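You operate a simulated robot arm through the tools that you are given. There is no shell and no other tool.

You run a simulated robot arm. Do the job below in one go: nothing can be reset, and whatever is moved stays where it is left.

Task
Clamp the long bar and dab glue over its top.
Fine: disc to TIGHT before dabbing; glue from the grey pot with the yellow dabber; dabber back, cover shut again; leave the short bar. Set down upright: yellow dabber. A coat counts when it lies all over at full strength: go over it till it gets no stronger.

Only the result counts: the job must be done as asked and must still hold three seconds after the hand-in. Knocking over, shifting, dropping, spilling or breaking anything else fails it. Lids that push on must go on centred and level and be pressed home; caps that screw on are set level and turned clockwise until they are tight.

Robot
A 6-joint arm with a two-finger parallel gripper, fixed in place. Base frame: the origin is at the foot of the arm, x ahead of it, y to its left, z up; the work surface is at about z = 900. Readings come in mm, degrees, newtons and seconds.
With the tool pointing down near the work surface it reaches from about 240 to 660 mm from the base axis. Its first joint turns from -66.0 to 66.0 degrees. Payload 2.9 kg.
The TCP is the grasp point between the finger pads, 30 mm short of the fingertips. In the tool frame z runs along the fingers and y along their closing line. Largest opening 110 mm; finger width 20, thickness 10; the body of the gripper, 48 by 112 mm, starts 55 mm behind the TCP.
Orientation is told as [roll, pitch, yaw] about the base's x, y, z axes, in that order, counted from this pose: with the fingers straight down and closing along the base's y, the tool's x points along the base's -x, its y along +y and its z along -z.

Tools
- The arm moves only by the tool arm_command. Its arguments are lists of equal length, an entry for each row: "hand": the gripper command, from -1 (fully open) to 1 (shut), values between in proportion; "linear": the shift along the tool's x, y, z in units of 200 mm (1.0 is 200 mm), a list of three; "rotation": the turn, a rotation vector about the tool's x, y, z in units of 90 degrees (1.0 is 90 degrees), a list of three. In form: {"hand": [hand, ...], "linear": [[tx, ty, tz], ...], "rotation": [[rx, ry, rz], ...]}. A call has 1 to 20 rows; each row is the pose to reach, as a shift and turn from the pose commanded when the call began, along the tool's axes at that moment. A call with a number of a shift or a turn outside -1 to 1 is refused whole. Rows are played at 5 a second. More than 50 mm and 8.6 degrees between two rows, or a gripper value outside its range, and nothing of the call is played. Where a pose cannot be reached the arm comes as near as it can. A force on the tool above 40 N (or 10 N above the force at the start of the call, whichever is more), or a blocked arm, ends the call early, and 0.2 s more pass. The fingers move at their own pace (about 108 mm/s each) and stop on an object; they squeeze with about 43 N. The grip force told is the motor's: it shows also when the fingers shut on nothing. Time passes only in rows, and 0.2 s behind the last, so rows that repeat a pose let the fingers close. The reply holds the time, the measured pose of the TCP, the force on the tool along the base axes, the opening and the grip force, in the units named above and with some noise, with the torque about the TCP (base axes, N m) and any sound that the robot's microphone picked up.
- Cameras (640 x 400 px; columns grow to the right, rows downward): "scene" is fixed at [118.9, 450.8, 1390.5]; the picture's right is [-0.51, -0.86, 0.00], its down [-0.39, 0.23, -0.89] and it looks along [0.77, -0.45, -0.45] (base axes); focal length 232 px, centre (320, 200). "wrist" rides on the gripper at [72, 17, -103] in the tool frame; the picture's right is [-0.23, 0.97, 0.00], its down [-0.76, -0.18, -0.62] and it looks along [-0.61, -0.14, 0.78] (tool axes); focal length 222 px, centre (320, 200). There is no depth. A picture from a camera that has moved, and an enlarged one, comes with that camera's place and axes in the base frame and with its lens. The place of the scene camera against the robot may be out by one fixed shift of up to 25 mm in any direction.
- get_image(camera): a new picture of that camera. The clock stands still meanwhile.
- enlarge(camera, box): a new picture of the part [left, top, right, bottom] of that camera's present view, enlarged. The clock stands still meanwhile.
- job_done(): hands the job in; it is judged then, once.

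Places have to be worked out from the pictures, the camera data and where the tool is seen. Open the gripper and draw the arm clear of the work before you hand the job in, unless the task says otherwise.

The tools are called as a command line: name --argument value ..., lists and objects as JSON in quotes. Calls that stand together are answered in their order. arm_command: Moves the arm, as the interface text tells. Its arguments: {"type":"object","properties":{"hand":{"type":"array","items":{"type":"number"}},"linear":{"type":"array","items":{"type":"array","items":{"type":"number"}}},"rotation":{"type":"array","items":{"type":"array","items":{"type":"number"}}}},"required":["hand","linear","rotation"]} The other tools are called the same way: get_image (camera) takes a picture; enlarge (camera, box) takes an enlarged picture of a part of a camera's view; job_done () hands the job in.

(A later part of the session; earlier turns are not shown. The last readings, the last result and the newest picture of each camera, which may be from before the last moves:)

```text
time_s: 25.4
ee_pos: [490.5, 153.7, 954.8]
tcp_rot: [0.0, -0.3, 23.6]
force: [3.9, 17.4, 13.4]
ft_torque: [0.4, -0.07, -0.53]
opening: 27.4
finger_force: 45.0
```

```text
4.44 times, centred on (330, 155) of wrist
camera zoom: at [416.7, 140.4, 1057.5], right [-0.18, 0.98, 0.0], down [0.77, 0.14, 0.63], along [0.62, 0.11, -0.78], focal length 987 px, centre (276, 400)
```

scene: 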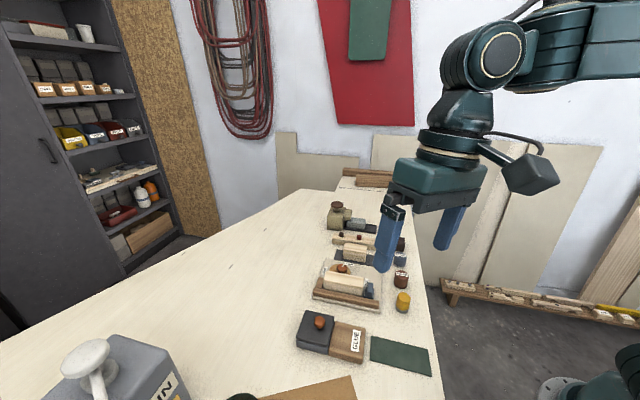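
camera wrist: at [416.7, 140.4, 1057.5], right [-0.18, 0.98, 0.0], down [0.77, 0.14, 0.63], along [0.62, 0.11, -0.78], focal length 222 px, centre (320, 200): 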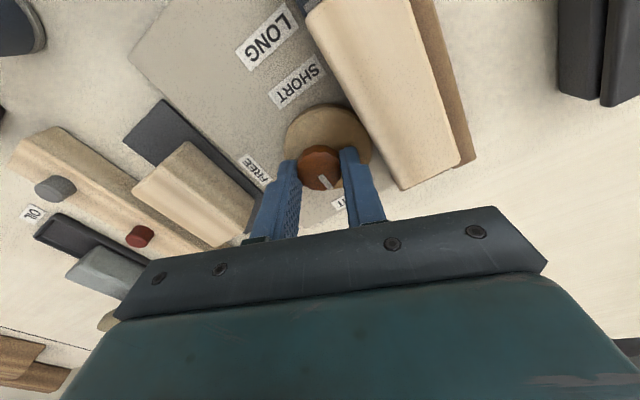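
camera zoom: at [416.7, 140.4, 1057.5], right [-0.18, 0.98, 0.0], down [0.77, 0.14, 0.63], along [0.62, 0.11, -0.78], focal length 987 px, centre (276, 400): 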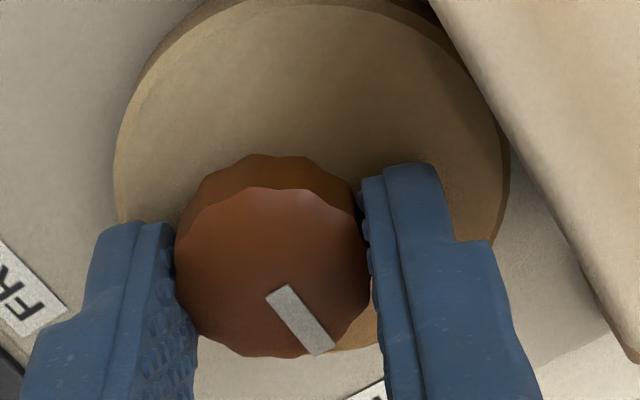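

The torque rose to 0.53 N m, so the disc is hard up against its TIGHT stop. I'll open the fingers only slightly, to 33 mm, so the bar-side finger stays clear, and then lift straight up.

arm_command --hand '[0.4, 0.4, 0.4, 0.4, 0.4, 0.4]' --linear '[[0, 0, 0], [0, 0, 0], [0, 0, -0.03], [0, 0, -0.1], [0, 0, -0.2], [0, 0, -0.3]]' --rotation '[[0, 0, 0], [0, 0, 0], [0, 0, 0], [0, 0, 0], [0, 0, 0], [0, 0, 0]]'

get_image --camera "wrist"

enlarge --camera "wrist" --box '[260, 60, 440, 200]'

enlarge --camera "scene" --box '[305, 255, 390, 315]'

```text
time_s: 26.9
ee_pos: [491.4, 154.1, 1014.2]
tcp_rot: [-0.2, -0.1, 23.5]
force: [-0.3, -0.6, 0.0]
ft_torque: [0.01, 0.03, -0.01]
opening: 33.1
finger_force: 0.1
```

```text
taken
camera wrist: at [416.7, 140.3, 1117.7], right [-0.18, 0.98, 0.0], down [0.77, 0.14, 0.62], along [0.61, 0.11, -0.78], focal length 222 px, centre (320, 200)
```

wrist: 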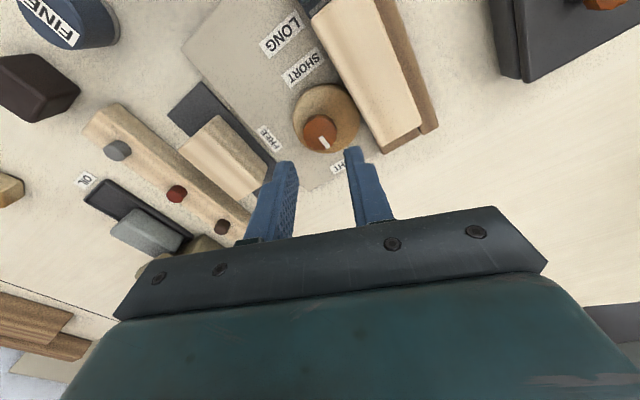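

```text
2.86 times, centred on (350, 130) of wrist
camera zoom: at [416.7, 140.3, 1117.7], right [-0.18, 0.98, 0.0], down [0.77, 0.14, 0.62], along [0.61, 0.11, -0.78], focal length 635 px, centre (234, 400)
```

zoom: 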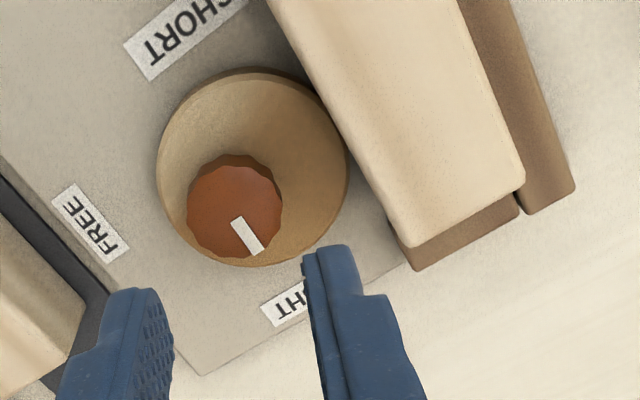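

```text
6.67 times, centred on (348, 285) of scene
camera zoom: at [118.9, 450.8, 1390.5], right [-0.51, -0.86, 0.0], down [-0.39, 0.23, -0.89], along [0.77, -0.45, -0.45], focal length 1547 px, centre (137, -367)
```

zoom: 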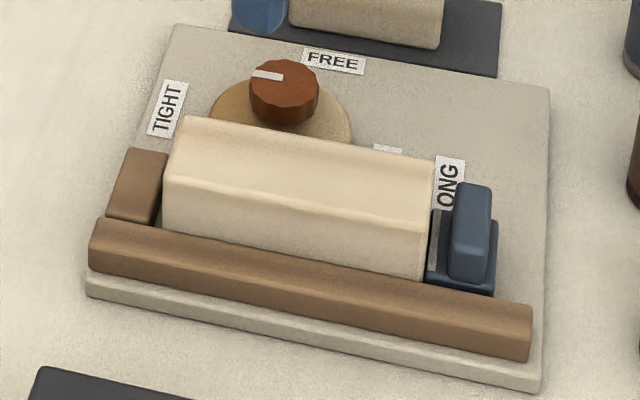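

The disc now points at TIGHT and the bar is held against the fence. Next is the glue pot cover: its knob is near (370, 294), top z about 956, with the cover top at about 931. I'll move above it with yaw -45°, so the fingers close along the slide direction toward the brown block.

arm_command --hand '[0.09, 0.09, 0.09, 0.09, 0.09, 0.09, 0.09, 0.09, 0.09, 0.09, 0.09]' --linear '[[0.0, 0.0, -0.1], [0.03, 0.1, -0.15], [0.06, 0.2, -0.15], [0.09, 0.3, -0.15], [0.12, 0.4, -0.15], [0.16, 0.5, -0.15], [0.19, 0.6, -0.15], [0.22, 0.7, -0.12], [0.25, 0.8, -0.08], [0.275, 0.883, -0.05], [0.275, 0.883, -0.05]]' --rotation '[[0, 0, 0], [0, 0, 0.085], [0, 0, 0.17], [0, 0, 0.255], [0, 0, 0.34], [0, 0, 0.425], [0, 0, 0.51], [0, 0, 0.595], [0, 0, 0.68], [0, 0, 0.761], [0, 0, 0.761]]'

get_image --camera "wrist"

enlarge --camera "wrist" --box '[230, 80, 410, 220]'

```text
time_s: 29.2
ee_pos: [368.7, 293.3, 1023.2]
tcp_rot: [0.0, -0.1, -45.0]
force: [0.3, 0.6, -1.0]
ft_torque: [-0.02, 0.0, 0.02]
opening: 50.1
finger_force: 0.1
```

```text
taken
camera wrist: at [328.6, 356.6, 1126.3], right [0.85, 0.53, 0.0], down [0.41, -0.66, 0.62], along [0.33, -0.53, -0.78], focal length 222 px, centre (320, 200)
```

wrist: 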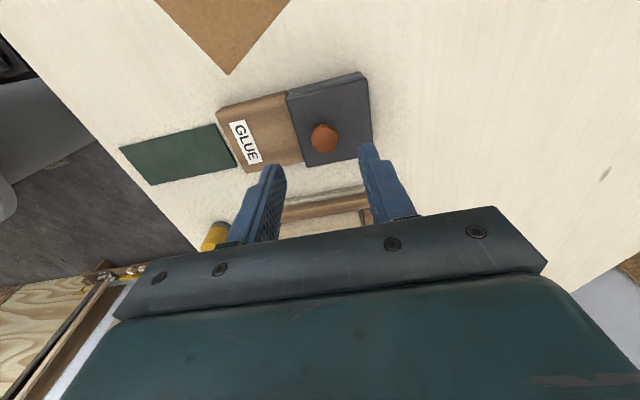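

```text
2.86 times, centred on (320, 150) of wrist
camera zoom: at [328.6, 356.6, 1126.3], right [0.85, 0.53, 0.0], down [0.41, -0.66, 0.62], along [0.33, -0.53, -0.78], focal length 635 px, centre (320, 343)
```

zoom: 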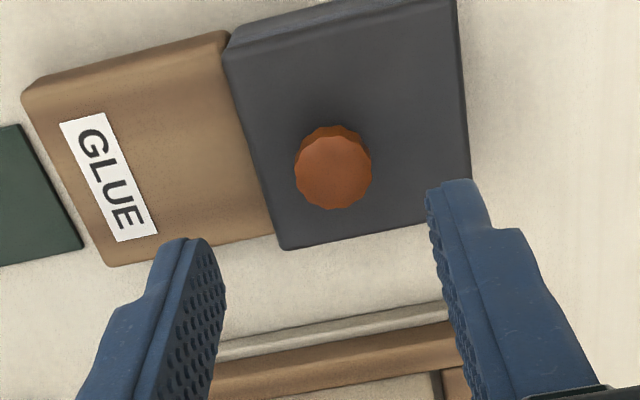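

The knob lies 3.6 mm along the closing line from the hand's axis. I'll correct that, lower the open fingers around the knob to TCP height 967, then close gently.

arm_command --hand '[0.2, 0.2, 0.2, 0.2, 0.2, 0.2]' --linear '[[-0.002, 0.019, 0.0], [-0.002, 0.019, 0.1], [-0.002, 0.019, 0.2], [-0.002, 0.019, 0.25], [-0.002, 0.019, 0.281], [-0.002, 0.019, 0.281]]' --rotation '[[0, 0, 0], [0, 0, 0], [0, 0, 0], [0, 0, 0], [0, 0, 0], [0, 0, 0]]'

enlarge --camera "wrist" --box '[230, 80, 410, 220]'

enlarge --camera "scene" --box '[285, 290, 375, 370]'

```text
time_s: 30.6
ee_pos: [373.1, 296.5, 969.0]
tcp_rot: [0.0, -0.2, -45.0]
force: [-0.3, 0.0, 1.1]
ft_torque: [-0.04, 0.02, 0.0]
opening: 44.1
finger_force: 0.0
```

```text
2.86 times, centred on (320, 150) of wrist
camera zoom: at [332.6, 358.8, 1071.2], right [0.85, 0.53, 0.0], down [0.41, -0.66, 0.62], along [0.33, -0.53, -0.78], focal length 635 px, centre (320, 343)
```

zoom: 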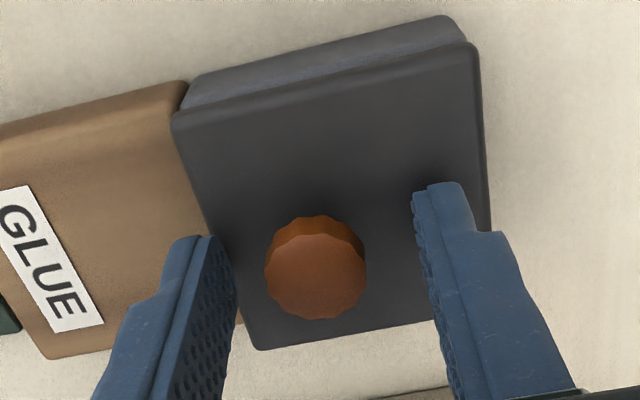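

```text
5.00 times, centred on (330, 330) of scene
camera zoom: at [118.9, 450.8, 1390.5], right [-0.51, -0.86, 0.0], down [-0.39, 0.23, -0.89], along [0.77, -0.45, -0.45], focal length 1161 px, centre (270, -450)
```

zoom: 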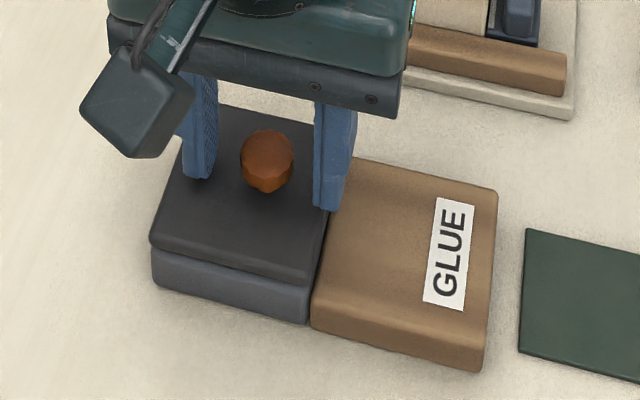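

The knob is within about 1 mm of the middle of the fingers and nothing touches yet. I'll close on it.

arm_command --hand '[1, 1, 1, 1]' --linear '[[0, 0, 0], [0, 0, 0], [0, 0, 0], [0, 0, 0]]' --rotation '[[0, 0, 0], [0, 0, 0], [0, 0, 0], [0, 0, 0]]'

```text
time_s: 31.6
ee_pos: [372.0, 295.0, 966.9]
tcp_rot: [-0.1, -0.1, -45.0]
force: [-7.8, -6.7, 0.8]
ft_torque: [-0.19, 0.16, -0.01]
opening: 21.4
finger_force: 45.4
```

The grip is good at 21.4 mm. I'll test sliding the cover 6 mm toward the brown block, watching the force.

arm_command --hand '[1, 1, 1, 1]' --linear '[[0, -0.01, 0], [0, -0.02, 0], [0, -0.03, 0], [0, -0.03, 0]]' --rotation '[[0, 0, 0], [0, 0, 0], [0, 0, 0], [0, 0, 0]]'

enlarge --camera "scene" --box '[285, 290, 375, 370]'

```text
time_s: 32.6
ee_pos: [368.1, 292.4, 968.0]
tcp_rot: [0.1, -0.2, -45.1]
force: [5.2, -4.8, -4.3]
ft_torque: [0.2, -0.05, 0.1]
opening: 21.6
finger_force: 44.6
```

```text
5.00 times, centred on (330, 330) of scene
camera zoom: at [119.1, 450.7, 1390.5], right [-0.51, -0.86, 0.0], down [-0.39, 0.23, -0.89], along [0.77, -0.45, -0.45], focal length 1161 px, centre (270, -450)
```

zoom: 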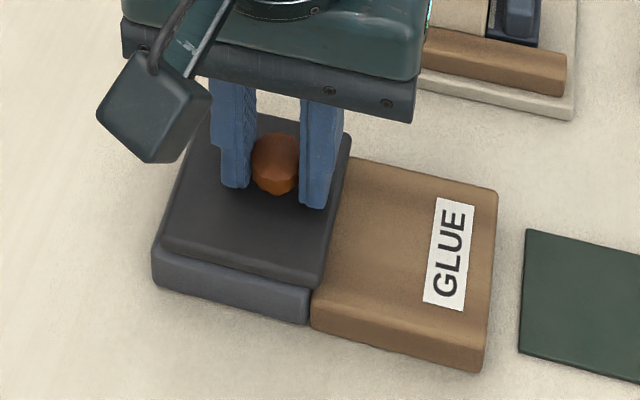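

The cover slides onto the brown block with little force while the pot stays put. I'll carry on sliding about 56 mm further, easing slightly sideways to unload the guide.

arm_command --hand '[1, 1, 1, 1, 1, 1, 1, 1, 1]' --linear '[[-0.002, -0.03, 0], [-0.002, -0.065, 0], [-0.002, -0.1, 0], [-0.002, -0.135, 0], [-0.002, -0.17, 0], [-0.002, -0.205, 0], [-0.002, -0.24, 0], [-0.002, -0.28, 0], [-0.002, -0.28, 0]]' --rotation '[[0, 0, 0], [0, 0, 0], [0, 0, 0], [0, 0, 0], [0, 0, 0], [0, 0, 0], [0, 0, 0], [0, 0, 0], [0, 0, 0]]'

enlarge --camera "scene" --box '[285, 290, 375, 370]'

enlarge --camera "wrist" --box '[250, 40, 470, 200]'

```text
time_s: 34.6
ee_pos: [329.7, 252.9, 967.5]
tcp_rot: [0.2, -0.2, -45.0]
force: [5.5, -4.9, 15.5]
ft_torque: [0.14, 0.19, 0.1]
opening: 21.9
finger_force: 45.1
```

```text
5.00 times, centred on (330, 330) of scene
camera zoom: at [118.9, 450.6, 1390.5], right [-0.51, -0.86, 0.0], down [-0.39, 0.23, -0.89], along [0.77, -0.45, -0.45], focal length 1161 px, centre (270, -450)
```

zoom: 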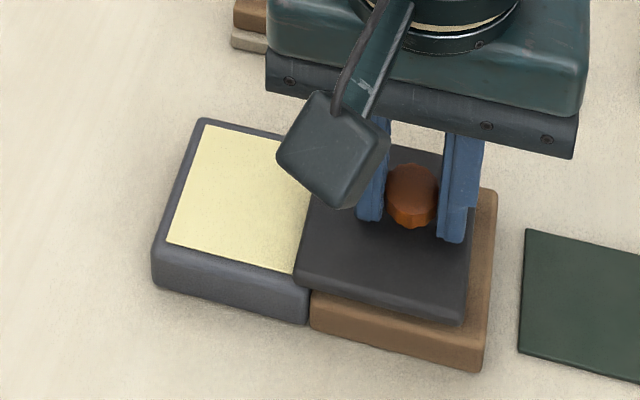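

```text
2.50 times, centred on (360, 120) of wrist
camera zoom: at [288.8, 315.0, 1071.2], right [0.85, 0.53, 0.0], down [0.41, -0.66, 0.62], along [0.33, -0.53, -0.78], focal length 555 px, centre (220, 400)
```

zoom: 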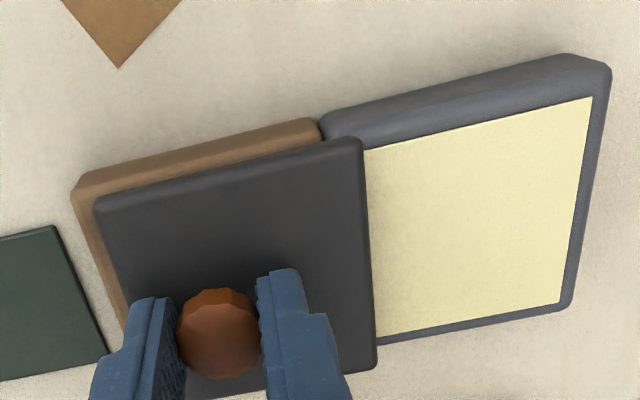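

The pot is open: a yellow glue field shows, though the cover still overlaps its edge a little. I'll slide about 5 mm further and ease up 1 mm, since the hand was pressing down about 15 N.

arm_command --hand '[1, 1, 1, 1]' --linear '[[-0.003, -0.005, -0.006], [-0.003, -0.015, -0.006], [-0.003, -0.025, -0.006], [-0.003, -0.025, -0.006]]' --rotation '[[0, 0, 0], [0, 0, 0], [0, 0, 0], [0, 0, 0]]'

enlarge --camera "scene" --box '[285, 290, 375, 370]'

```text
time_s: 35.6
ee_pos: [324.1, 249.2, 968.2]
tcp_rot: [-0.1, 0.0, -44.8]
force: [-0.5, 1.9, -3.2]
ft_torque: [-0.38, -0.4, -0.06]
opening: 21.6
finger_force: 45.0
```

```text
5.00 times, centred on (330, 330) of scene
camera zoom: at [118.9, 450.9, 1390.4], right [-0.51, -0.86, 0.0], down [-0.39, 0.23, -0.89], along [0.77, -0.45, -0.45], focal length 1161 px, centre (270, -450)
```

zoom: 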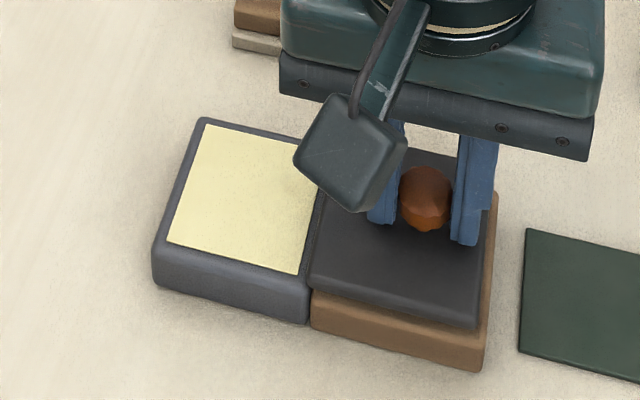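

The glue field is now fully open and the forces are near zero. I'll release the knob, lift clear, and move above the yellow dabber at about (331, 85).

arm_command --hand '[0.2, 0.2, 0.2, 0.2, 0.2, 0.2, 0.2, 0.2, 0.2, 0.2, 0.2, 0.2]' --linear '[[0, 0, 0], [0, 0, 0], [0, 0, -0.05], [0, 0, -0.15], [0, 0, -0.28], [-0.08, -0.07, -0.32], [-0.18, -0.17, -0.32], [-0.29, -0.27, -0.32], [-0.4, -0.37, -0.32], [-0.5, -0.46, -0.32], [-0.605, -0.555, -0.32], [-0.605, -0.555, -0.32]]' --rotation '[[0, 0, 0], [0, 0, 0], [0, 0, 0], [0, 0, 0], [0, 0, 0], [0, 0, 0], [0, 0, 0], [0, 0, 0], [0, 0, 0], [0, 0, 0], [0, 0, 0], [0, 0, 0]]'

get_image --camera "wrist"

enlarge --camera "wrist" --box '[230, 80, 410, 220]'

enlarge --camera "scene" --box '[380, 270, 430, 330]'

```text
time_s: 38.2
ee_pos: [334.4, 83.2, 1031.8]
tcp_rot: [0.1, 0.0, -45.0]
force: [-0.2, -0.8, -0.8]
ft_torque: [0.01, -0.02, 0.02]
opening: 43.9
finger_force: 0.0
```

```text
taken
camera wrist: at [292.9, 146.2, 1135.2], right [0.85, 0.53, 0.0], down [0.41, -0.66, 0.62], along [0.33, -0.53, -0.78], focal length 222 px, centre (320, 200)
```

wrist: 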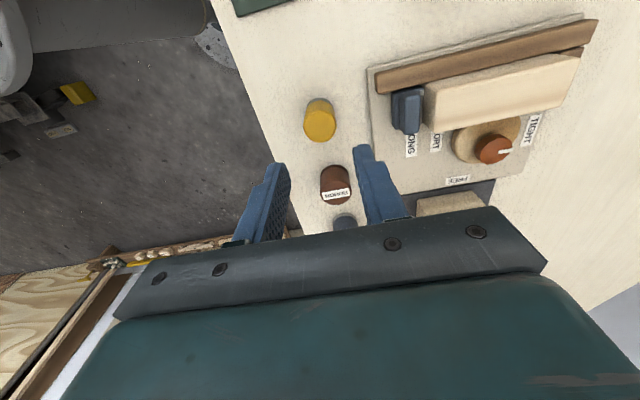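

```text
2.86 times, centred on (320, 150) of wrist
camera zoom: at [292.9, 146.2, 1135.2], right [0.85, 0.53, 0.0], down [0.41, -0.66, 0.62], along [0.33, -0.53, -0.78], focal length 635 px, centre (320, 343)
```

zoom: 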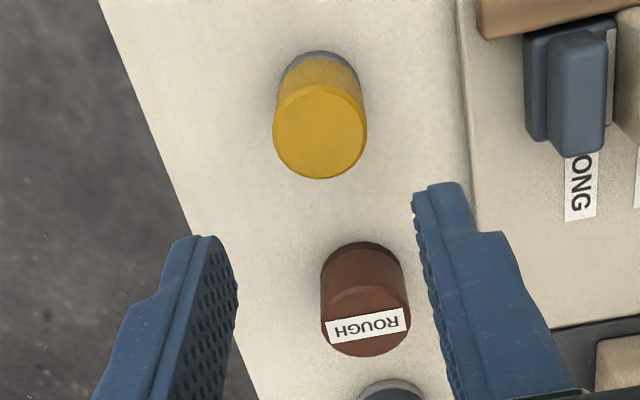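

```text
6.67 times, centred on (405, 300) of scene
camera zoom: at [118.9, 450.8, 1390.5], right [-0.51, -0.86, 0.0], down [-0.39, 0.23, -0.89], along [0.77, -0.45, -0.45], focal length 1547 px, centre (-247, -467)
```

zoom: 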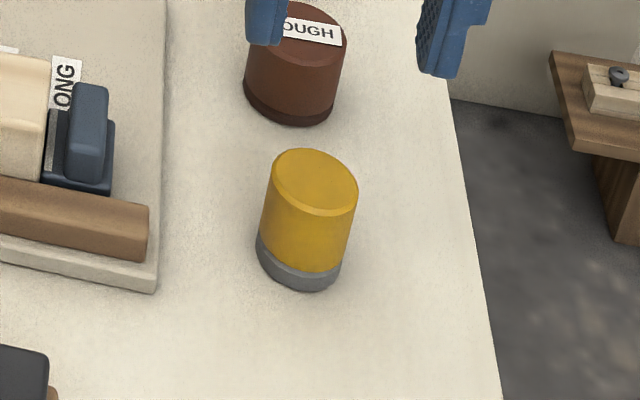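

The dabber's axis lies 3.3 mm along the tool's x from the hand's axis. I'll correct, then lower the fingers around it to TCP height 948 (tips about 18 mm above the bench), without closing yet.

arm_command --hand '[0.2, 0.2, 0.2, 0.2, 0.2, 0.2, 0.2]' --linear '[[0.0165, 0, 0.0], [0.0165, 0, 0.1], [0.0165, 0, 0.2], [0.0165, 0, 0.3], [0.0165, 0, 0.37], [0.0165, 0, 0.419], [0.0165, 0, 0.419]]' --rotation '[[0, 0, 0], [0, 0, 0], [0, 0, 0], [0, 0, 0], [0, 0, 0], [0, 0, 0], [0, 0, 0]]'

enlarge --camera "wrist" --box '[230, 80, 410, 220]'

enlarge --camera "scene" --box '[380, 270, 430, 330]'

```text
time_s: 39.9
ee_pos: [331.7, 87.0, 948.4]
tcp_rot: [0.0, -0.1, -45.0]
force: [0.0, -1.0, -0.1]
ft_torque: [0.0, -0.04, 0.01]
opening: 43.9
finger_force: 0.0
```

```text
2.86 times, centred on (320, 150) of wrist
camera zoom: at [291.4, 149.3, 1051.1], right [0.85, 0.53, 0.0], down [0.41, -0.66, 0.62], along [0.33, -0.53, -0.78], focal length 635 px, centre (320, 343)
```

zoom: 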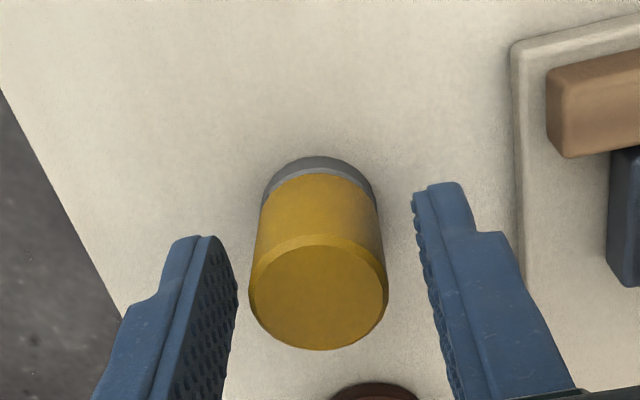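

```text
6.67 times, centred on (405, 300) of scene
camera zoom: at [118.9, 450.8, 1390.5], right [-0.51, -0.86, 0.0], down [-0.39, 0.23, -0.89], along [0.77, -0.45, -0.45], focal length 1547 px, centre (-247, -467)
```

zoom: 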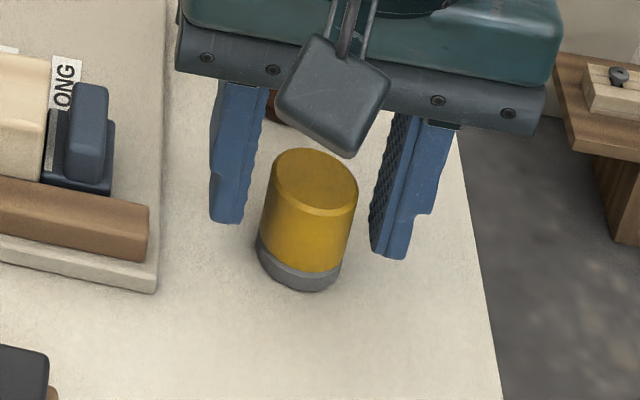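

The scene view shows the dabber standing midway between the fingers. I'll close on it and read the forces before lifting.

arm_command --hand '[1, 1, 1, 1]' --linear '[[0, 0, 0], [0, 0, 0], [0, 0, 0], [0, 0, 0]]' --rotation '[[0, 0, 0], [0, 0, 0], [0, 0, 0], [0, 0, 0]]'

enlarge --camera "wrist" --box '[230, 80, 410, 220]'

enlarge --camera "scene" --box '[380, 270, 430, 330]'

```text
time_s: 40.9
ee_pos: [332.2, 85.1, 947.2]
tcp_rot: [0.1, -0.1, -45.0]
force: [0.3, -0.4, 0.3]
ft_torque: [-0.02, -0.01, -0.01]
opening: 27.2
finger_force: 43.0
```

```text
2.86 times, centred on (320, 150) of wrist
camera zoom: at [291.4, 149.2, 1051.4], right [0.85, 0.53, 0.0], down [0.41, -0.66, 0.62], along [0.33, -0.53, -0.78], focal length 635 px, centre (320, 343)
```

zoom: 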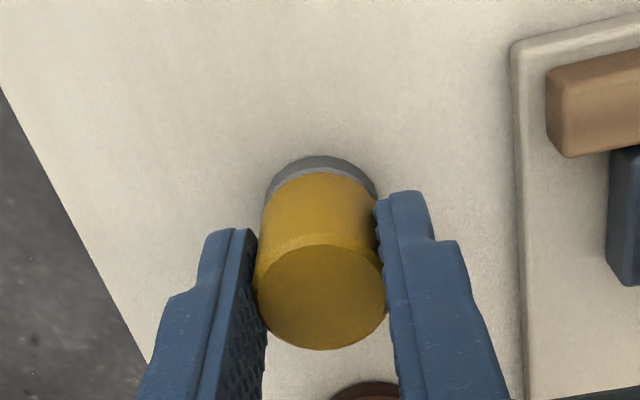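

```text
6.67 times, centred on (405, 300) of scene
camera zoom: at [118.9, 450.8, 1390.5], right [-0.51, -0.86, 0.0], down [-0.39, 0.23, -0.89], along [0.77, -0.45, -0.45], focal length 1547 px, centre (-247, -467)
```

zoom: 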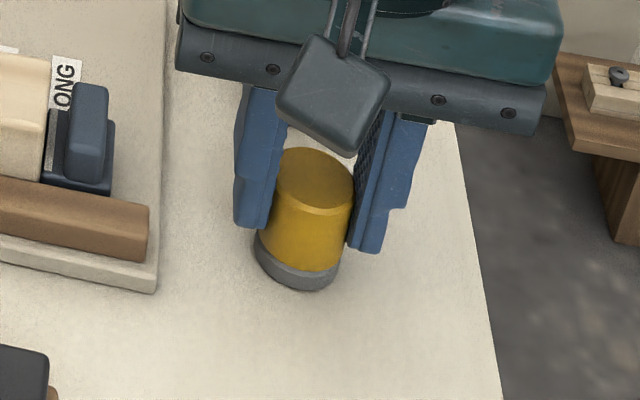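

The dabber is held at 27.2 mm with no side load. I'll lift it straight up, carry it high to the open pot at about (378, 300), and check that it hangs straight.

arm_command --hand '[1, 1, 1, 1, 1, 1, 1, 1, 1, 1, 1, 1]' --linear '[[0, 0, -0.04], [0, 0, -0.14], [0, 0, -0.28], [0, 0, -0.41], [0.08, 0.13, -0.41], [0.17, 0.27, -0.41], [0.26, 0.41, -0.41], [0.35, 0.55, -0.41], [0.44, 0.69, -0.41], [0.52, 0.82, -0.41], [0.585, 0.926, -0.41], [0.585, 0.926, -0.41]]' --rotation '[[0, 0, 0], [0, 0, 0], [0, 0, 0], [0, 0, 0], [0, 0, 0], [0, 0, 0], [0, 0, 0], [0, 0, 0], [0, 0, 0], [0, 0, 0], [0, 0, 0], [0, 0, 0]]'

get_image --camera "wrist"

enlarge --camera "scene" --box '[285, 270, 395, 370]'

```text
time_s: 43.5
ee_pos: [381.0, 299.4, 1031.3]
tcp_rot: [0.1, -0.1, -45.1]
force: [0.1, 0.9, 0.1]
ft_torque: [0.02, -0.02, -0.02]
opening: 27.4
finger_force: 43.0
```

```text
taken
camera wrist: at [340.8, 361.7, 1134.0], right [0.85, 0.53, 0.0], down [0.41, -0.66, 0.62], along [0.33, -0.53, -0.78], focal length 222 px, centre (320, 200)
```

wrist: 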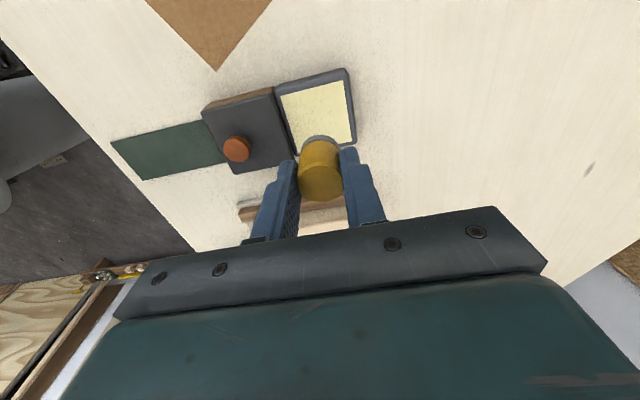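

```text
4.00 times, centred on (340, 320) of scene
camera zoom: at [118.9, 450.9, 1390.5], right [-0.51, -0.86, 0.0], down [-0.39, 0.23, -0.89], along [0.77, -0.45, -0.45], focal length 928 px, centre (240, -280)
```

zoom: 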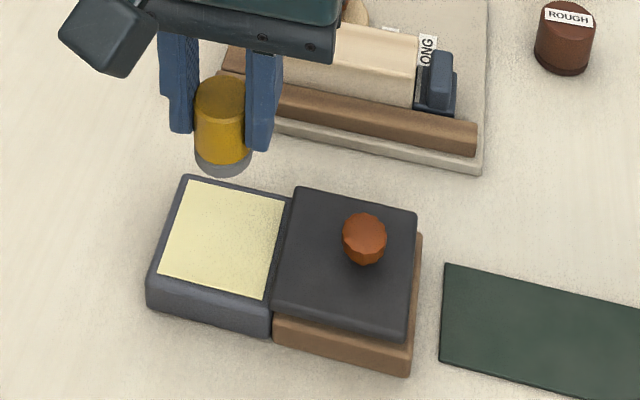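

The dabber hangs straight and the open glue field lies right below, about 4 mm along tool x. I'll lower it to just above the glue first.

arm_command --hand '[1, 1, 1, 1, 1, 1]' --linear '[[0.018, 0, 0.0], [0.018, 0, 0.1], [0.018, 0, 0.2], [0.018, 0, 0.25], [0.018, 0, 0.275], [0.018, 0, 0.275]]' --rotation '[[0, 0, 0], [0, 0, 0], [0, 0, 0], [0, 0, 0], [0, 0, 0], [0, 0, 0]]'

enlarge --camera "scene" --box '[285, 290, 375, 370]'

enlarge --camera "wrist" --box '[230, 60, 410, 200]'

```text
time_s: 44.9
ee_pos: [378.1, 302.8, 976.7]
tcp_rot: [0.2, -0.1, -45.0]
force: [0.7, -0.3, -1.2]
ft_torque: [0.0, 0.04, -0.02]
opening: 27.2
finger_force: 43.2
```

```text
5.00 times, centred on (330, 330) of scene
camera zoom: at [118.9, 450.8, 1390.5], right [-0.51, -0.86, 0.0], down [-0.39, 0.23, -0.89], along [0.77, -0.45, -0.45], focal length 1161 px, centre (270, -450)
```

zoom: 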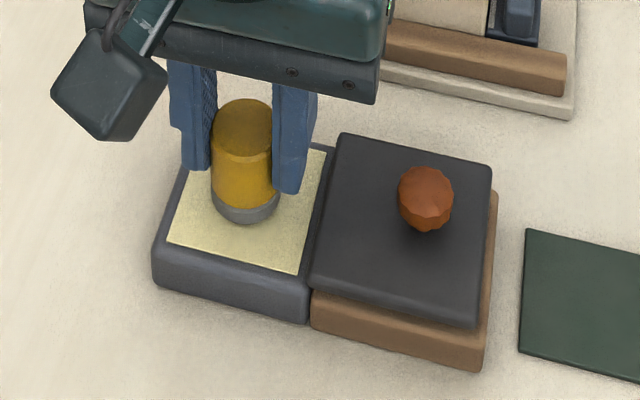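

```text
2.86 times, centred on (320, 130) of wrist
camera zoom: at [337.0, 365.8, 1078.5], right [0.85, 0.53, 0.0], down [0.41, -0.66, 0.62], along [0.33, -0.53, -0.78], focal length 635 px, centre (320, 400)
```

zoom: 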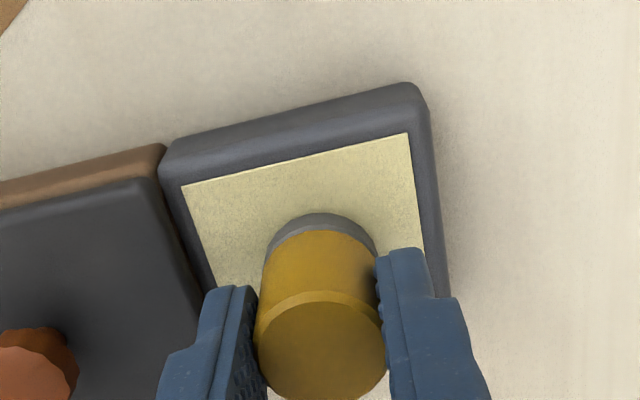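

The dabber's pad is just over the middle of the glue. I'll lower it in 1 mm steps and watch for contact.

arm_command --hand '[1, 1, 1, 1]' --linear '[[0, 0, 0.006], [0, 0, 0.012], [0, 0, 0.018], [0, 0, 0.018]]' --rotation '[[0, 0, 0], [0, 0, 0], [0, 0, 0], [0, 0, 0]]'

enlarge --camera "scene" --box '[305, 310, 355, 360]'

```text
time_s: 45.9
ee_pos: [377.7, 303.3, 973.0]
tcp_rot: [0.2, -0.1, -45.0]
force: [2.2, -1.6, 8.3]
ft_torque: [-0.11, -0.07, 0.03]
opening: 27.2
finger_force: 42.9
```

```text
8.00 times, centred on (330, 335) of scene
camera zoom: at [118.9, 450.7, 1390.5], right [-0.51, -0.86, 0.0], down [-0.39, 0.23, -0.89], along [0.77, -0.45, -0.45], focal length 1857 px, centre (240, -880)
```

zoom: 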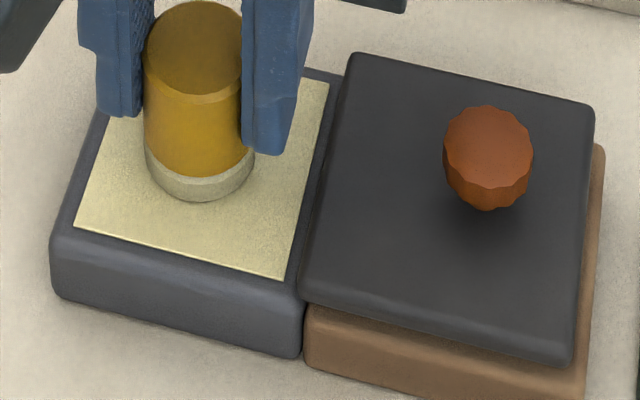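

Contact at about 8 N, and the pad has turned from grey to the glue's pale colour, so it is taking up glue. I'll hold it here a little longer to load it fully.

arm_command --hand '[1, 1, 1, 1, 1]' --linear '[[0, 0, 0], [0, 0, 0], [0, 0, 0], [0, 0, 0], [0, 0, 0]]' --rotation '[[0, 0, 0], [0, 0, 0], [0, 0, 0], [0, 0, 0], [0, 0, 0]]'

enlarge --camera "scene" --box '[305, 310, 355, 360]'

```text
time_s: 47.0
ee_pos: [377.9, 303.7, 971.9]
tcp_rot: [0.0, -0.1, -45.0]
force: [1.3, 1.5, 4.0]
ft_torque: [0.03, -0.09, 0.02]
opening: 27.3
finger_force: 43.0
```

```text
8.00 times, centred on (330, 335) of scene
camera zoom: at [118.9, 450.8, 1390.5], right [-0.51, -0.86, 0.0], down [-0.39, 0.23, -0.89], along [0.77, -0.45, -0.45], focal length 1857 px, centre (240, -880)
```

zoom: 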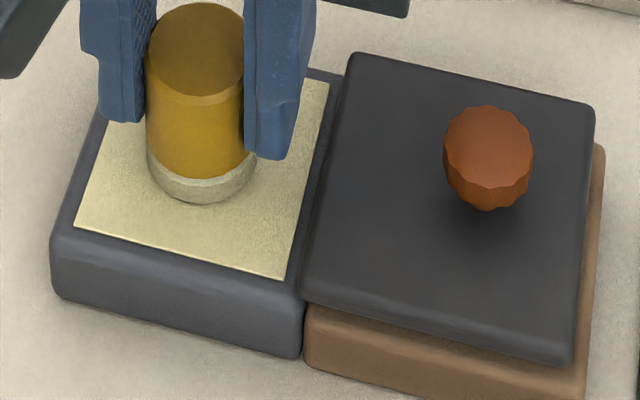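

The pad is loaded (no further colour change). I'll lift straight up and carry it over the bar, staying high, to measure the clamped bar's exact place before dabbing.

arm_command --hand '[1, 1, 1, 1, 1, 1, 1, 1, 1]' --linear '[[0, 0, -0.1], [0, 0, -0.25], [0, 0, -0.44], [-0.13, -0.04, -0.44], [-0.26, -0.09, -0.44], [-0.39, -0.13, -0.44], [-0.52, -0.17, -0.44], [-0.647, -0.216, -0.44], [-0.647, -0.216, -0.44]]' --rotation '[[0, 0, 0], [0, 0, 0], [0, 0, 0], [0, 0, 0], [0, 0, 0], [0, 0, 0], [0, 0, 0], [0, 0, 0], [0, 0, 0]]'

get_image --camera "wrist"

enlarge --camera "wrist" --box '[220, 60, 420, 200]'

enlarge --camera "scene" --box '[300, 230, 400, 320]'

```text
time_s: 49.0
ee_pos: [437.6, 180.9, 1059.4]
tcp_rot: [0.1, -0.1, -45.0]
force: [-0.2, 0.1, -0.5]
ft_torque: [-0.01, 0.03, -0.01]
opening: 27.4
finger_force: 43.0
```

```text
taken
camera wrist: at [396.8, 243.8, 1162.2], right [0.85, 0.53, 0.0], down [0.41, -0.66, 0.62], along [0.33, -0.53, -0.78], focal length 222 px, centre (320, 200)
```

wrist: 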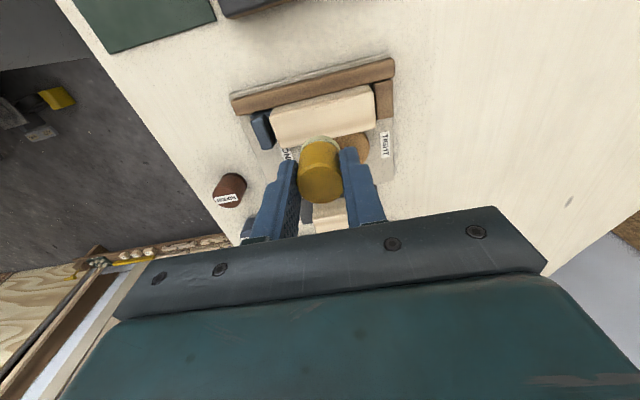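

```text
2.86 times, centred on (320, 130) of wrist
camera zoom: at [396.8, 243.8, 1162.2], right [0.85, 0.53, 0.0], down [0.41, -0.66, 0.62], along [0.33, -0.53, -0.78], focal length 635 px, centre (320, 400)
```

zoom: 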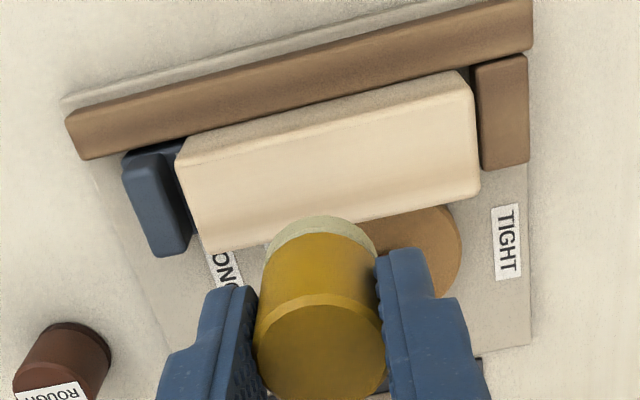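

```text
4.44 times, centred on (350, 275) of scene
camera zoom: at [118.9, 450.8, 1390.5], right [-0.51, -0.86, 0.0], down [-0.39, 0.23, -0.89], along [0.77, -0.45, -0.45], focal length 1032 px, centre (187, -133)
```

zoom: 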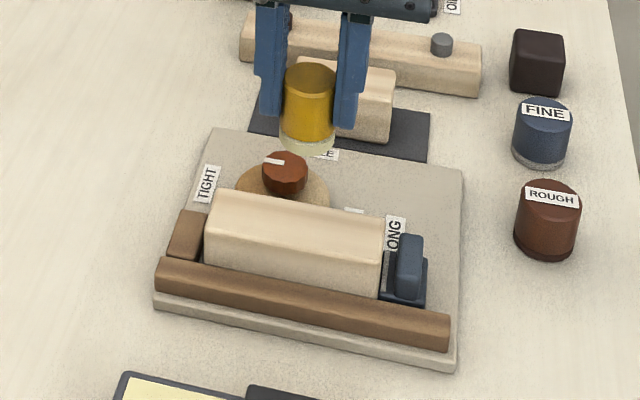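

The clamped bar's top runs from u 390 to 488 and w 165.5 to 198 (along and across, at 45°), with its centre near (439, 182). I'll go over the slide-side end, on the fence-side half, and lower the dabber to just above the top.

arm_command --hand '[1, 1, 1, 1, 1, 1]' --linear '[[0.02, -0.1, 0.0], [0.04, -0.2, 0.05], [0.04, -0.2, 0.15], [0.04, -0.2, 0.24], [0.04, -0.2, 0.295], [0.04, -0.2, 0.295]]' --rotation '[[0, 0, 0], [0, 0, 0], [0, 0, 0], [0, 0, 0], [0, 0, 0], [0, 0, 0]]'

enlarge --camera "scene" --box '[310, 240, 390, 310]'

enlarge --camera "wrist" --box '[220, 60, 420, 200]'

```text
time_s: 50.5
ee_pos: [403.7, 159.0, 1001.5]
tcp_rot: [0.1, -0.1, -44.9]
force: [-0.3, -0.3, -0.4]
ft_torque: [-0.01, 0.04, -0.01]
opening: 27.2
finger_force: 43.4
```

```text
5.71 times, centred on (350, 275) of scene
camera zoom: at [118.9, 450.8, 1390.5], right [-0.51, -0.86, 0.0], down [-0.39, 0.23, -0.89], along [0.77, -0.45, -0.45], focal length 1326 px, centre (149, -229)
```

zoom: 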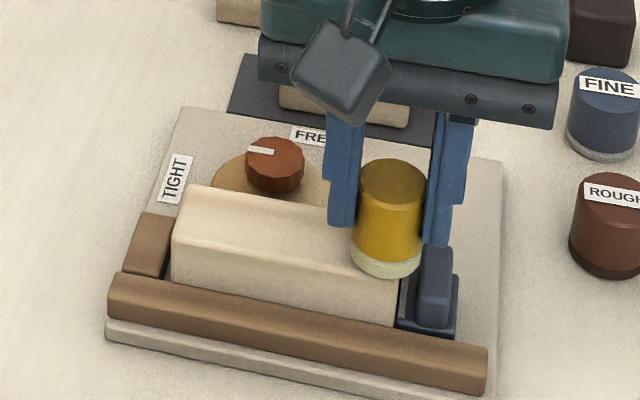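

```text
2.86 times, centred on (320, 130) of wrist
camera zoom: at [363.5, 221.0, 1104.1], right [0.85, 0.53, 0.0], down [0.41, -0.66, 0.62], along [0.33, -0.53, -0.78], focal length 635 px, centre (320, 400)
```

zoom: 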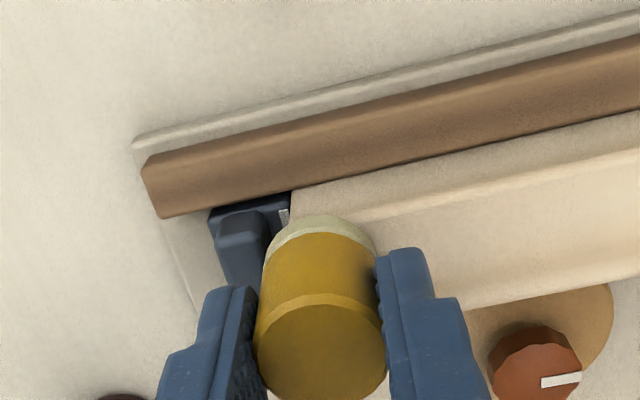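

The dabber hangs over the slide-side end with a slight overhang at the edges, as planned. I'll creep down until it touches the bar's top.

arm_command --hand '[1, 1, 1, 1, 1]' --linear '[[0, 0, 0.006], [0, 0, 0.012], [0, 0, 0.018], [0, 0, 0.022], [0, 0, 0.022]]' --rotation '[[0, 0, 0], [0, 0, 0], [0, 0, 0], [0, 0, 0], [0, 0, 0]]'

enlarge --camera "scene" --box '[310, 240, 390, 310]'

```text
time_s: 51.6
ee_pos: [403.8, 159.6, 996.8]
tcp_rot: [0.0, -0.1, -44.9]
force: [-1.4, 0.2, 4.7]
ft_torque: [-0.03, 0.04, -0.01]
opening: 27.2
finger_force: 43.0
```

```text
5.71 times, centred on (350, 275) of scene
camera zoom: at [118.8, 450.8, 1390.5], right [-0.51, -0.86, 0.0], down [-0.39, 0.23, -0.89], along [0.77, -0.45, -0.45], focal length 1326 px, centre (149, -229)
```

zoom: 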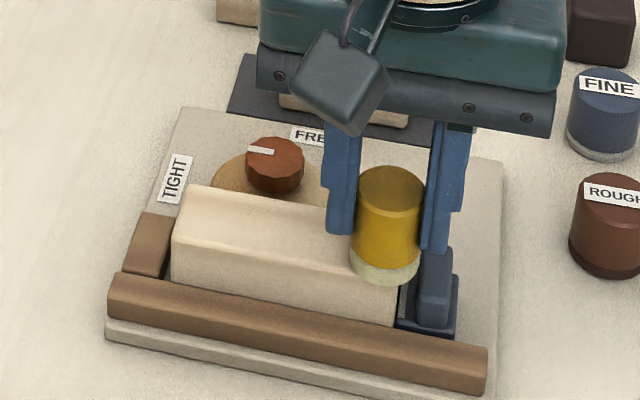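

Contact at 4.7 N right where expected. I'll sweep the pad along the fence-side half to the far end and then look at the coat.

arm_command --hand '[1, 1, 1, 1, 1, 1, 1, 1, 1, 1, 1, 1]' --linear '[[0, 0.04, 0], [0, 0.08, 0], [0, 0.12, 0], [0, 0.16, 0], [0, 0.2, 0], [0, 0.24, 0], [0, 0.28, 0], [0, 0.32, 0], [0, 0.36, 0], [0, 0.4, 0], [0, 0.43, 0], [0, 0.43, 0]]' --rotation '[[0, 0, 0], [0, 0, 0], [0, 0, 0], [0, 0, 0], [0, 0, 0], [0, 0, 0], [0, 0, 0], [0, 0, 0], [0, 0, 0], [0, 0, 0], [0, 0, 0], [0, 0, 0]]'

enlarge --camera "scene" --box '[310, 240, 390, 310]'

enlarge --camera "wrist" --box '[180, 60, 420, 200]'

```text
time_s: 54.2
ee_pos: [464.0, 219.6, 996.4]
tcp_rot: [0.1, 0.0, -45.0]
force: [-0.5, -0.2, 2.5]
ft_torque: [-0.07, 0.04, -0.02]
opening: 27.3
finger_force: 43.3
```

```text
5.71 times, centred on (350, 275) of scene
camera zoom: at [118.9, 450.8, 1390.5], right [-0.51, -0.86, 0.0], down [-0.39, 0.23, -0.89], along [0.77, -0.45, -0.45], focal length 1326 px, centre (149, -229)
```

zoom: 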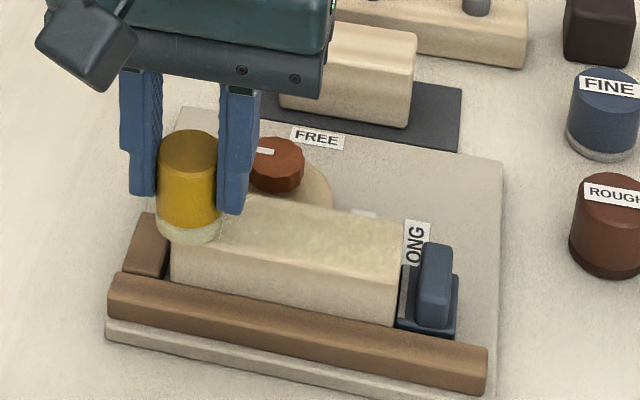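

```text
2.67 times, centred on (300, 130) of wrist
camera zoom: at [424.4, 282.0, 1100.0], right [0.85, 0.53, 0.0], down [0.41, -0.66, 0.62], along [0.33, -0.53, -0.78], focal length 592 px, centre (373, 387)
```

zoom: 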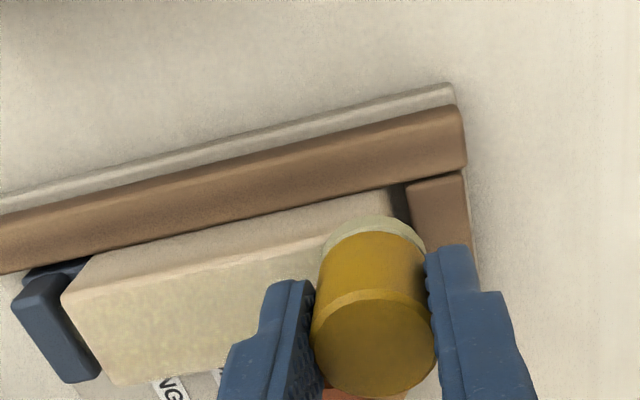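

A pale coat is appearing. Staying in contact, I'll shift 15 mm across to the disc-side half and sweep back to the slide end.

arm_command --hand '[1, 1, 1, 1, 1, 1, 1, 1, 1, 1, 1, 1, 1, 1]' --linear '[[-0.04, 0, 0], [-0.075, 0, 0], [-0.075, -0.04, 0], [-0.075, -0.08, 0], [-0.075, -0.12, 0], [-0.075, -0.16, 0], [-0.075, -0.2, 0], [-0.075, -0.24, 0], [-0.075, -0.28, 0], [-0.075, -0.32, 0], [-0.075, -0.36, 0], [-0.075, -0.4, 0], [-0.075, -0.43, 0], [-0.075, -0.43, 0]]' --rotation '[[0, 0, 0], [0, 0, 0], [0, 0, 0], [0, 0, 0], [0, 0, 0], [0, 0, 0], [0, 0, 0], [0, 0, 0], [0, 0, 0], [0, 0, 0], [0, 0, 0], [0, 0, 0], [0, 0, 0], [0, 0, 0]]'

enlarge --camera "scene" --box '[310, 240, 390, 310]'

enlarge --camera "wrist" --box '[240, 60, 480, 200]'

```text
time_s: 57.2
ee_pos: [413.6, 146.9, 997.7]
tcp_rot: [0.1, 0.0, -45.0]
force: [0.3, 0.2, -0.4]
ft_torque: [0.02, 0.0, -0.05]
opening: 27.3
finger_force: 43.1
```

```text
5.71 times, centred on (350, 275) of scene
camera zoom: at [118.9, 450.8, 1390.5], right [-0.51, -0.86, 0.0], down [-0.39, 0.23, -0.89], along [0.77, -0.45, -0.45], focal length 1326 px, centre (149, -229)
```

zoom: 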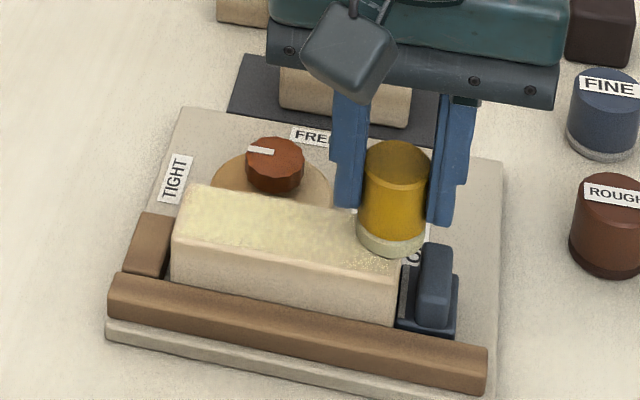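

```text
2.67 times, centred on (360, 130) of wrist
camera zoom: at [373.6, 209.6, 1100.5], right [0.85, 0.53, 0.0], down [0.41, -0.66, 0.62], along [0.33, -0.53, -0.78], focal length 592 px, centre (213, 387)
```

zoom: 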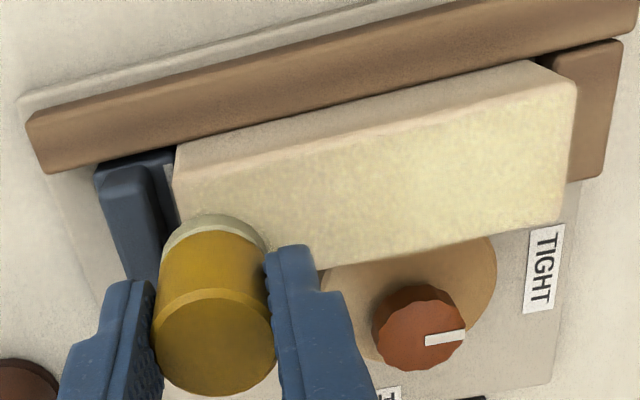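

The coat is stronger at the end-block end than at the slide end, and the contact force has dropped to zero. I'll lower by 0.8 mm to regain contact and read the force.

arm_command --hand '[1, 1, 1]' --linear '[[0, 0, 0.004], [0, 0, 0.004], [0, 0, 0.004]]' --rotation '[[0, 0, 0], [0, 0, 0], [0, 0, 0]]'

enlarge --camera "scene" --box '[310, 240, 390, 310]'

```text
time_s: 58.0
ee_pos: [413.9, 147.3, 997.5]
tcp_rot: [0.1, -0.1, -45.0]
force: [-0.4, 0.6, 3.1]
ft_torque: [0.04, -0.04, 0.02]
opening: 27.0
finger_force: 42.8
```

```text
5.71 times, centred on (350, 275) of scene
camera zoom: at [118.9, 450.8, 1390.5], right [-0.51, -0.86, 0.0], down [-0.39, 0.23, -0.89], along [0.77, -0.45, -0.45], focal length 1326 px, centre (149, -229)
```

zoom: 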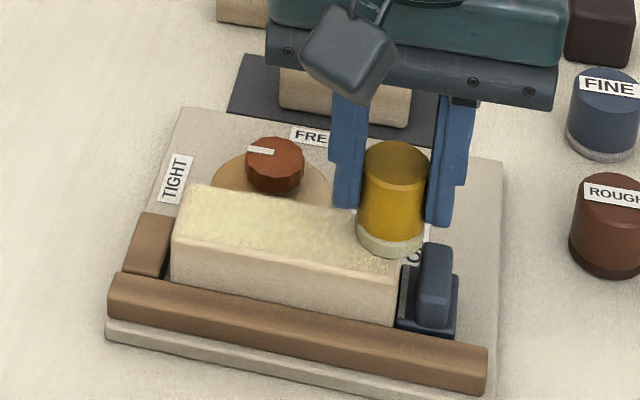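

Contact is back at 3 N. I'll press a touch more and make a second round: along the disc-side half to the far end, across, and back along the fence-side half.

arm_command --hand '[1, 1, 1, 1, 1, 1, 1, 1, 1, 1, 1, 1, 1, 1, 1, 1, 1, 1, 1, 1]' --linear '[[0, 0.0, 0.002], [0, 0.05, 0.002], [0, 0.1, 0.002], [0, 0.15, 0.002], [0, 0.2, 0.002], [0, 0.25, 0.002], [0, 0.3, 0.002], [0, 0.35, 0.002], [0, 0.4, 0.002], [0, 0.43, 0.002], [0.075, 0.43, 0.002], [0.075, 0.38, 0.002], [0.075, 0.33, 0.002], [0.075, 0.28, 0.002], [0.075, 0.23, 0.002], [0.075, 0.18, 0.002], [0.075, 0.13, 0.002], [0.075, 0.08, 0.002], [0.075, 0.03, 0.002], [0.075, 0.0, 0.002]]' --rotation '[[0, 0, 0], [0, 0, 0], [0, 0, 0], [0, 0, 0], [0, 0, 0], [0, 0, 0], [0, 0, 0], [0, 0, 0], [0, 0, 0], [0, 0, 0], [0, 0, 0], [0, 0, 0], [0, 0, 0], [0, 0, 0], [0, 0, 0], [0, 0, 0], [0, 0, 0], [0, 0, 0], [0, 0, 0], [0, 0, 0]]'

enlarge --camera "scene" --box '[310, 240, 390, 310]'

enlarge --camera "wrist" --box '[240, 60, 480, 200]'

```text
time_s: 62.2
ee_pos: [402.2, 157.4, 996.1]
tcp_rot: [0.1, -0.1, -45.1]
force: [3.2, 2.4, 11.3]
ft_torque: [0.18, -0.22, 0.01]
opening: 27.2
finger_force: 42.9
```

```text
5.71 times, centred on (350, 275) of scene
camera zoom: at [118.8, 450.8, 1390.5], right [-0.51, -0.86, 0.0], down [-0.39, 0.23, -0.89], along [0.77, -0.45, -0.45], focal length 1326 px, centre (149, -229)
```

zoom: 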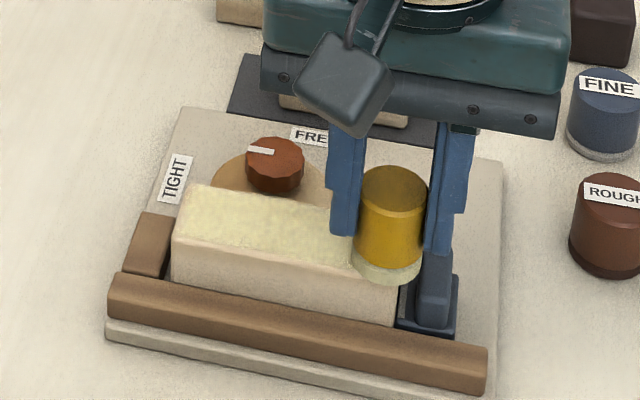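

```text
2.67 times, centred on (360, 130) of wrist
camera zoom: at [362.5, 220.2, 1099.7], right [0.85, 0.53, 0.0], down [0.41, -0.66, 0.62], along [0.33, -0.53, -0.78], focal length 592 px, centre (213, 387)
```

zoom: 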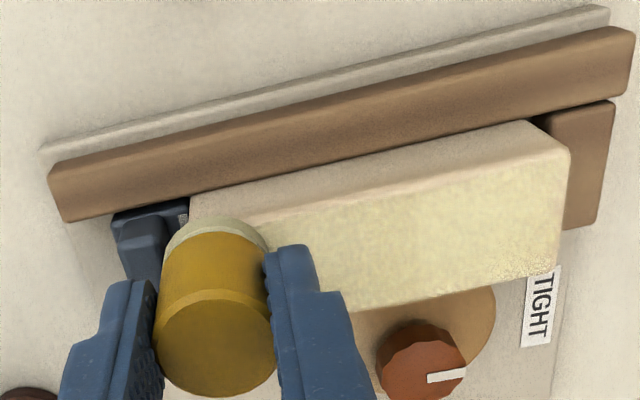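

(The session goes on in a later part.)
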